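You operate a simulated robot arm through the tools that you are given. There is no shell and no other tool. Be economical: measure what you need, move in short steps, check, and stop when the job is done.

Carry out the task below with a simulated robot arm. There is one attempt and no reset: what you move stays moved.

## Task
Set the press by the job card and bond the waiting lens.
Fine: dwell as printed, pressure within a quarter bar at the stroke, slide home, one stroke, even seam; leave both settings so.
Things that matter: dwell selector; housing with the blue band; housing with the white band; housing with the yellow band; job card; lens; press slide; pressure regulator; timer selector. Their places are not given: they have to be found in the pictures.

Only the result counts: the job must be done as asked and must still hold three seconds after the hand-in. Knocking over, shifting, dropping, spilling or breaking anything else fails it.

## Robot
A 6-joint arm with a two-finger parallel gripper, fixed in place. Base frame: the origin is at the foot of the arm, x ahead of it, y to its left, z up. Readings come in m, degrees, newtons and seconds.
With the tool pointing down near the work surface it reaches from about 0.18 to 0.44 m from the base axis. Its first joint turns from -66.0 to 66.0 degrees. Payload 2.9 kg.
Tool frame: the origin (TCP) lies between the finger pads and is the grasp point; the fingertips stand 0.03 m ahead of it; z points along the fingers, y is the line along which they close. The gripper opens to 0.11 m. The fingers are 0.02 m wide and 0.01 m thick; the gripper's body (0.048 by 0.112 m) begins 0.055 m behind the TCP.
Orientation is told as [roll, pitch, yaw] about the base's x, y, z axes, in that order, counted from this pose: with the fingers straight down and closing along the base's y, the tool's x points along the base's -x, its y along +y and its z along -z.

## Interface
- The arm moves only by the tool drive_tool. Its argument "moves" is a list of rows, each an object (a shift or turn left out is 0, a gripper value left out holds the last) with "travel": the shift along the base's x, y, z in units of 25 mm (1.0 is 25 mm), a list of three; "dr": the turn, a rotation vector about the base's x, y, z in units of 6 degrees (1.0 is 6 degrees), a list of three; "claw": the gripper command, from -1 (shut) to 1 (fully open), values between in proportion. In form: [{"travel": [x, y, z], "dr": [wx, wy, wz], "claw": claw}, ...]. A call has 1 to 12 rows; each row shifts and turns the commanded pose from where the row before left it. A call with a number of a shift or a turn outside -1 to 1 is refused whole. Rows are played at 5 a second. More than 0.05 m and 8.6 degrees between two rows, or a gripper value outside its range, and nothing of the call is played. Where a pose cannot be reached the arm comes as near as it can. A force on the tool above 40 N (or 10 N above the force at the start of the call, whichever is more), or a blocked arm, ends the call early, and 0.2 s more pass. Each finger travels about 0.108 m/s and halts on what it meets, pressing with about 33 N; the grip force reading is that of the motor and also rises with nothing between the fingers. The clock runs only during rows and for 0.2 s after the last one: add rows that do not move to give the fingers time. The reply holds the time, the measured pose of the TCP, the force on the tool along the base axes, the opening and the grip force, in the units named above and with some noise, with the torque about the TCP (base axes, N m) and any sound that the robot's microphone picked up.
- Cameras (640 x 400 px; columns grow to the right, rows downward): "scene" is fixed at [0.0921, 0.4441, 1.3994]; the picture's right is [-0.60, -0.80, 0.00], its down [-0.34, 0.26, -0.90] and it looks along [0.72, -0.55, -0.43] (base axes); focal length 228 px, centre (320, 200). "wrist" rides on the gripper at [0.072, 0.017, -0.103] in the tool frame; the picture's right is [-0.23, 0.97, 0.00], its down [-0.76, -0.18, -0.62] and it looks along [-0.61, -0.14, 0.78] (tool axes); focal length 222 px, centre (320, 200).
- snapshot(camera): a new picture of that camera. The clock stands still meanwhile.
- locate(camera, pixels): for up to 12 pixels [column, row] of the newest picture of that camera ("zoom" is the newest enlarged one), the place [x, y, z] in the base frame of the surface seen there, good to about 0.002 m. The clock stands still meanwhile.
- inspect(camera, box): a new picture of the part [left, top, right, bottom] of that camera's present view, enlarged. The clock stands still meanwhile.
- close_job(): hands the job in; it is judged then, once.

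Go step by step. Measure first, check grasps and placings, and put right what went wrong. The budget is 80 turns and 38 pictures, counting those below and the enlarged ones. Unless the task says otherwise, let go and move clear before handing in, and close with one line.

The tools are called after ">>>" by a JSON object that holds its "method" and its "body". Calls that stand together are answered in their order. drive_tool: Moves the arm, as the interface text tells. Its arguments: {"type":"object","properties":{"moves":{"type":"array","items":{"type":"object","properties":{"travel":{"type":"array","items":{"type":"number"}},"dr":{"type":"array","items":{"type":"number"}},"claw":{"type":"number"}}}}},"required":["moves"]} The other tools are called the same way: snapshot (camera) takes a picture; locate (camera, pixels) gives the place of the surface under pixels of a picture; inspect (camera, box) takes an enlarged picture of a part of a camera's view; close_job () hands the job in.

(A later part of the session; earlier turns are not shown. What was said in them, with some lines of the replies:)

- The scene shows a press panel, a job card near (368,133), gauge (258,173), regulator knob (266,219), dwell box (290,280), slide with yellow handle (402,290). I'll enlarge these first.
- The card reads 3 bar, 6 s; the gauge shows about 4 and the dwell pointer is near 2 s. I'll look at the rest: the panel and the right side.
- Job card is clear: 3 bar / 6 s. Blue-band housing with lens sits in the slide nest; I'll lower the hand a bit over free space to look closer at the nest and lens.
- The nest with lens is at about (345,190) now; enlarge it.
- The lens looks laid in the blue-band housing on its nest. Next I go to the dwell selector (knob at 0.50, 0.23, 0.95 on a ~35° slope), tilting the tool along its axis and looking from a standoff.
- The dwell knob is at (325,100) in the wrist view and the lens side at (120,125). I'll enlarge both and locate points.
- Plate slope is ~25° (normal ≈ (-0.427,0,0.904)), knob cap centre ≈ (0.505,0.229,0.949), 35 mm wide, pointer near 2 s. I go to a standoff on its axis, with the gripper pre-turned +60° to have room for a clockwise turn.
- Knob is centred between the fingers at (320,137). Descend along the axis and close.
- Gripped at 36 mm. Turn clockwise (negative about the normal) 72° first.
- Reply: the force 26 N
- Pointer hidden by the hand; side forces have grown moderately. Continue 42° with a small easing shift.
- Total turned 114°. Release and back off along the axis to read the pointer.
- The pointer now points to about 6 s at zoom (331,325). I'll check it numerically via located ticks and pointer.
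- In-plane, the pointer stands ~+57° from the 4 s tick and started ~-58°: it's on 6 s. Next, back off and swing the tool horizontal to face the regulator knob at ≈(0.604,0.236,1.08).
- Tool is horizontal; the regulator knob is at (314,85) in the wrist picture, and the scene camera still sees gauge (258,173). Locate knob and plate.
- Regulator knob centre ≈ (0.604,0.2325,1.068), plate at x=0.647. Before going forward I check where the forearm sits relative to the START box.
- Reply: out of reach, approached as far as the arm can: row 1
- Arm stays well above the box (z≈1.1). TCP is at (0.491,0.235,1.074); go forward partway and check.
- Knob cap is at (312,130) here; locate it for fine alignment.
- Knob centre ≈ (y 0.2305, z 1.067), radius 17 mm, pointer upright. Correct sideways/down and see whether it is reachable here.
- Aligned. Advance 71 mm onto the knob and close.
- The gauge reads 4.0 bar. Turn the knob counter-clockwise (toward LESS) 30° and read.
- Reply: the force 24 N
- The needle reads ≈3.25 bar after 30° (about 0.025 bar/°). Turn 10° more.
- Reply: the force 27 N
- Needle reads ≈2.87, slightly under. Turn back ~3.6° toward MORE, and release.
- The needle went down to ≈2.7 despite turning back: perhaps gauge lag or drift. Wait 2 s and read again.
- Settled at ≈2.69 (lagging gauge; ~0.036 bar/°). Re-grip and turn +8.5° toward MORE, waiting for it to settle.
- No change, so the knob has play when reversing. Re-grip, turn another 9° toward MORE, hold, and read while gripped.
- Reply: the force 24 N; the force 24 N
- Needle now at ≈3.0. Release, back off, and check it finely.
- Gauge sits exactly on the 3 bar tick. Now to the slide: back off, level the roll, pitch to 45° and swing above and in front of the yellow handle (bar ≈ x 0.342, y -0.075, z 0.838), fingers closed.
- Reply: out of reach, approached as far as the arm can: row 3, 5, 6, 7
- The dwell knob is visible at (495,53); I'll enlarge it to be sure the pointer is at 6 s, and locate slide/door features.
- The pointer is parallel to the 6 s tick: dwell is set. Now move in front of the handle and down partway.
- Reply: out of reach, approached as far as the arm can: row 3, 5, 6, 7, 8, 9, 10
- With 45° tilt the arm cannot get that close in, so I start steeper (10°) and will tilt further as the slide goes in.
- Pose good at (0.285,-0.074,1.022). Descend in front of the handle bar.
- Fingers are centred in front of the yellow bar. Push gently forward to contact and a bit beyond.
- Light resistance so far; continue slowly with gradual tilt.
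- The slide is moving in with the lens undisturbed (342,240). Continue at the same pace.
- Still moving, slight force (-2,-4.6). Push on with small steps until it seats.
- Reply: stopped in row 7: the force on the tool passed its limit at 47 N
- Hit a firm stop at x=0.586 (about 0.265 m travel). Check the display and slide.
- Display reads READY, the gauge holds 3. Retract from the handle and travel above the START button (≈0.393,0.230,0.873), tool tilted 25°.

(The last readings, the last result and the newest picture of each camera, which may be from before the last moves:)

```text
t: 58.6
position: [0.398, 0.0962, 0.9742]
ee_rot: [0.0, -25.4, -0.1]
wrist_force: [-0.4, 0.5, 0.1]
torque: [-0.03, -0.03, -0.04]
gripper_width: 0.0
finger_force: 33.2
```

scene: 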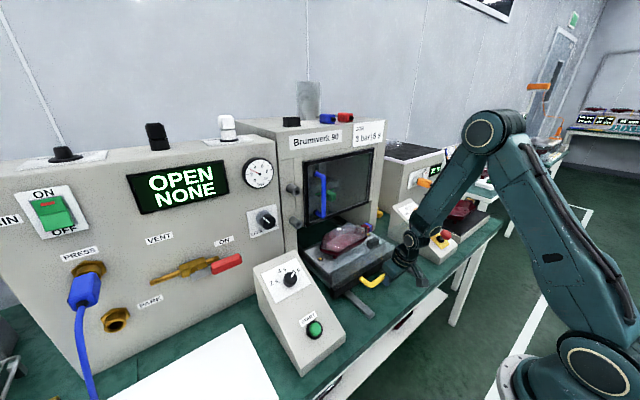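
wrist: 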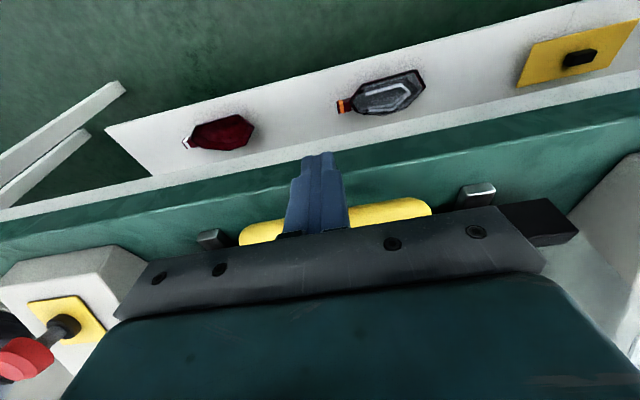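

Continue sideways to the standoff above the button and look.

>>> {"method": "drive_tool", "body": {"moves": [{"travel": [-0.35, 0.89, 0]}, {"travel": [-0.35, 0.89, 0]}, {"travel": [-0.35, 0.89, 0]}, {"travel": [-0.35, 0.89, 0]}, {"travel": [-0.35, 0.89, 0]}, {"travel": [-0.35, 0.89, 0]}, {}]}}

>>> {"method": "snapshot", "body": {"camera": "wrist"}}

```text
t: 60.2
position: [0.3451, 0.2301, 0.9732]
ee_rot: [0.1, -25.4, -0.1]
wrist_force: [0.4, -0.3, 0.0]
torque: [0.02, 0.03, -0.03]
gripper_width: 0.0002
finger_force: 33.0
```

```text
3 pictures are left
```

wrist: 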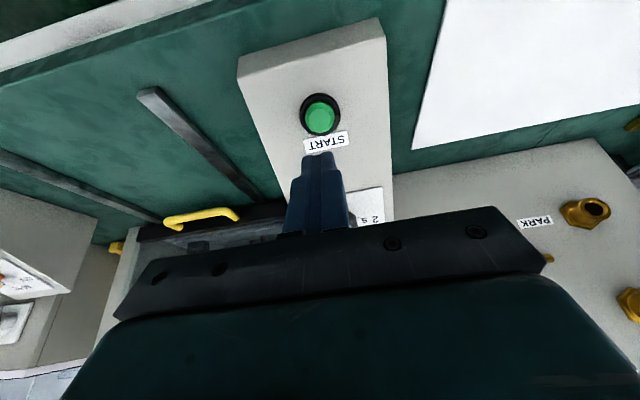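

>>> {"method": "locate", "body": {"camera": "wrist", "pixels": [[320, 118], [308, 118], [332, 118], [320, 108], [320, 128], [270, 90]]}}

```text
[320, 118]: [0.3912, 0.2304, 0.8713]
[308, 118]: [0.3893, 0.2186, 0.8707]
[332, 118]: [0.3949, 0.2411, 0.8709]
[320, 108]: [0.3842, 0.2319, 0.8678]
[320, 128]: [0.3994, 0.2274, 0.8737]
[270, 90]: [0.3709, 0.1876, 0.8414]
```

Button centre (0.3915,0.230,0.871), 82 mm ahead on the tool axis. Approach and press ~5 mm, then retract.

>>> {"method": "drive_tool", "body": {"moves": [{"travel": [0.335, 0, -0.704]}, {"travel": [0.335, 0, -0.704]}, {"travel": [0.335, 0, -0.704]}, {"travel": [0.335, 0, -0.704]}, {"travel": [0.05, 0, -0.11]}, {"travel": [0.05, 0, -0.11]}, {"travel": [0.05, 0, -0.11]}, {"travel": [-0.3, 0, 0.6]}, {"travel": [-0.3, 0, 0.6]}]}}

```text
t: 62.2
position: [0.367, 0.2293, 0.9249]
ee_rot: [0.0, -25.5, 0.0]
wrist_force: [-0.3, 0.6, 0.0]
torque: [0.0, 0.02, 0.0]
gripper_width: 0.0
finger_force: 33.1
heard: click
```

Heard a click. Check the display for the running stroke.

>>> {"method": "inspect", "body": {"camera": "scene", "box": [110, 130, 430, 330]}}

```text
2.00 times, centred on (270, 230) of scene
```

zoom: 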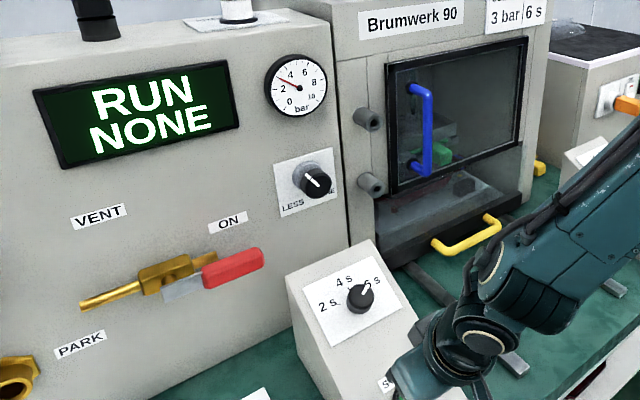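

Display says RUN, gauge steady at 3. Raise the hand clear and wait out the 6 s dwell.

>>> {"method": "drive_tool", "body": {"moves": [{"travel": [-0.2, 0, 0.8]}, {"travel": [-0.2, 0, 0.8]}, {"travel": [0, 0, 0.8]}, {}, {}, {}, {}, {}, {}, {}, {}, {}]}}

>>> {"method": "drive_tool", "body": {"moves": [{}, {}, {}, {}, {}, {}, {}, {}, {}, {}, {}, {}]}}

>>> {"method": "drive_tool", "body": {"moves": [{}, {}, {}, {}, {}, {}, {}, {}, {}, {}, {}, {}]}}

>>> {"method": "drive_tool", "body": {"moves": [{}, {}, {}, {}, {}, {}, {}, {}, {}, {}, {}, {}]}}

>>> {"method": "inspect", "body": {"camera": "scene", "box": [110, 130, 430, 330]}}

```text
t: 64.8
position: [0.3577, 0.2299, 0.9837]
ee_rot: [0.2, -25.4, 0.0]
wrist_force: [0.1, -0.3, -0.1]
torque: [-0.02, 0.02, -0.02]
gripper_width: 0.0002
finger_force: 33.2
```

```text
t: 67.4
position: [0.357, 0.2306, 0.9851]
ee_rot: [0.1, -25.5, 0.0]
wrist_force: [0.1, -0.4, -0.4]
torque: [0.05, -0.02, -0.02]
gripper_width: 0.0001
finger_force: 32.9
```

```text
t: 70.0
position: [0.3577, 0.2289, 0.984]
ee_rot: [0.1, -25.4, 0.0]
wrist_force: [0.1, -0.5, -0.1]
torque: [0.02, 0.04, -0.04]
gripper_width: 0.0
finger_force: 32.9
```

```text
t: 72.6
position: [0.3576, 0.2298, 0.9842]
ee_rot: [0.1, -25.4, 0.1]
wrist_force: [-0.2, -0.1, -0.1]
torque: [-0.04, 0.02, 0.0]
gripper_width: 0.0001
finger_force: 33.2
```

```text
2.00 times, centred on (270, 230) of scene
```

zoom: 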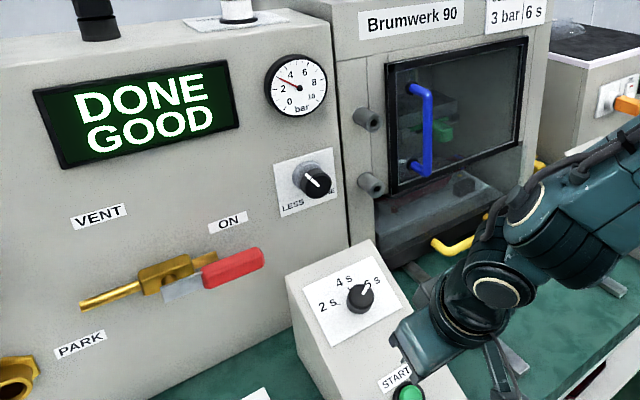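

The display reads DONE / GOOD, the gauge is still at 3 bar, the dwell is on 6 s, and the hand is clear. Handing in.

>>> {"method": "close_job", "body": {}}

```text
The job is handed in.
```

The lens is bonded: I set 3 bar and 6 s from the job card, pushed the slide home and ran one stroke. The press display read DONE / GOOD, and both settings are left as set.
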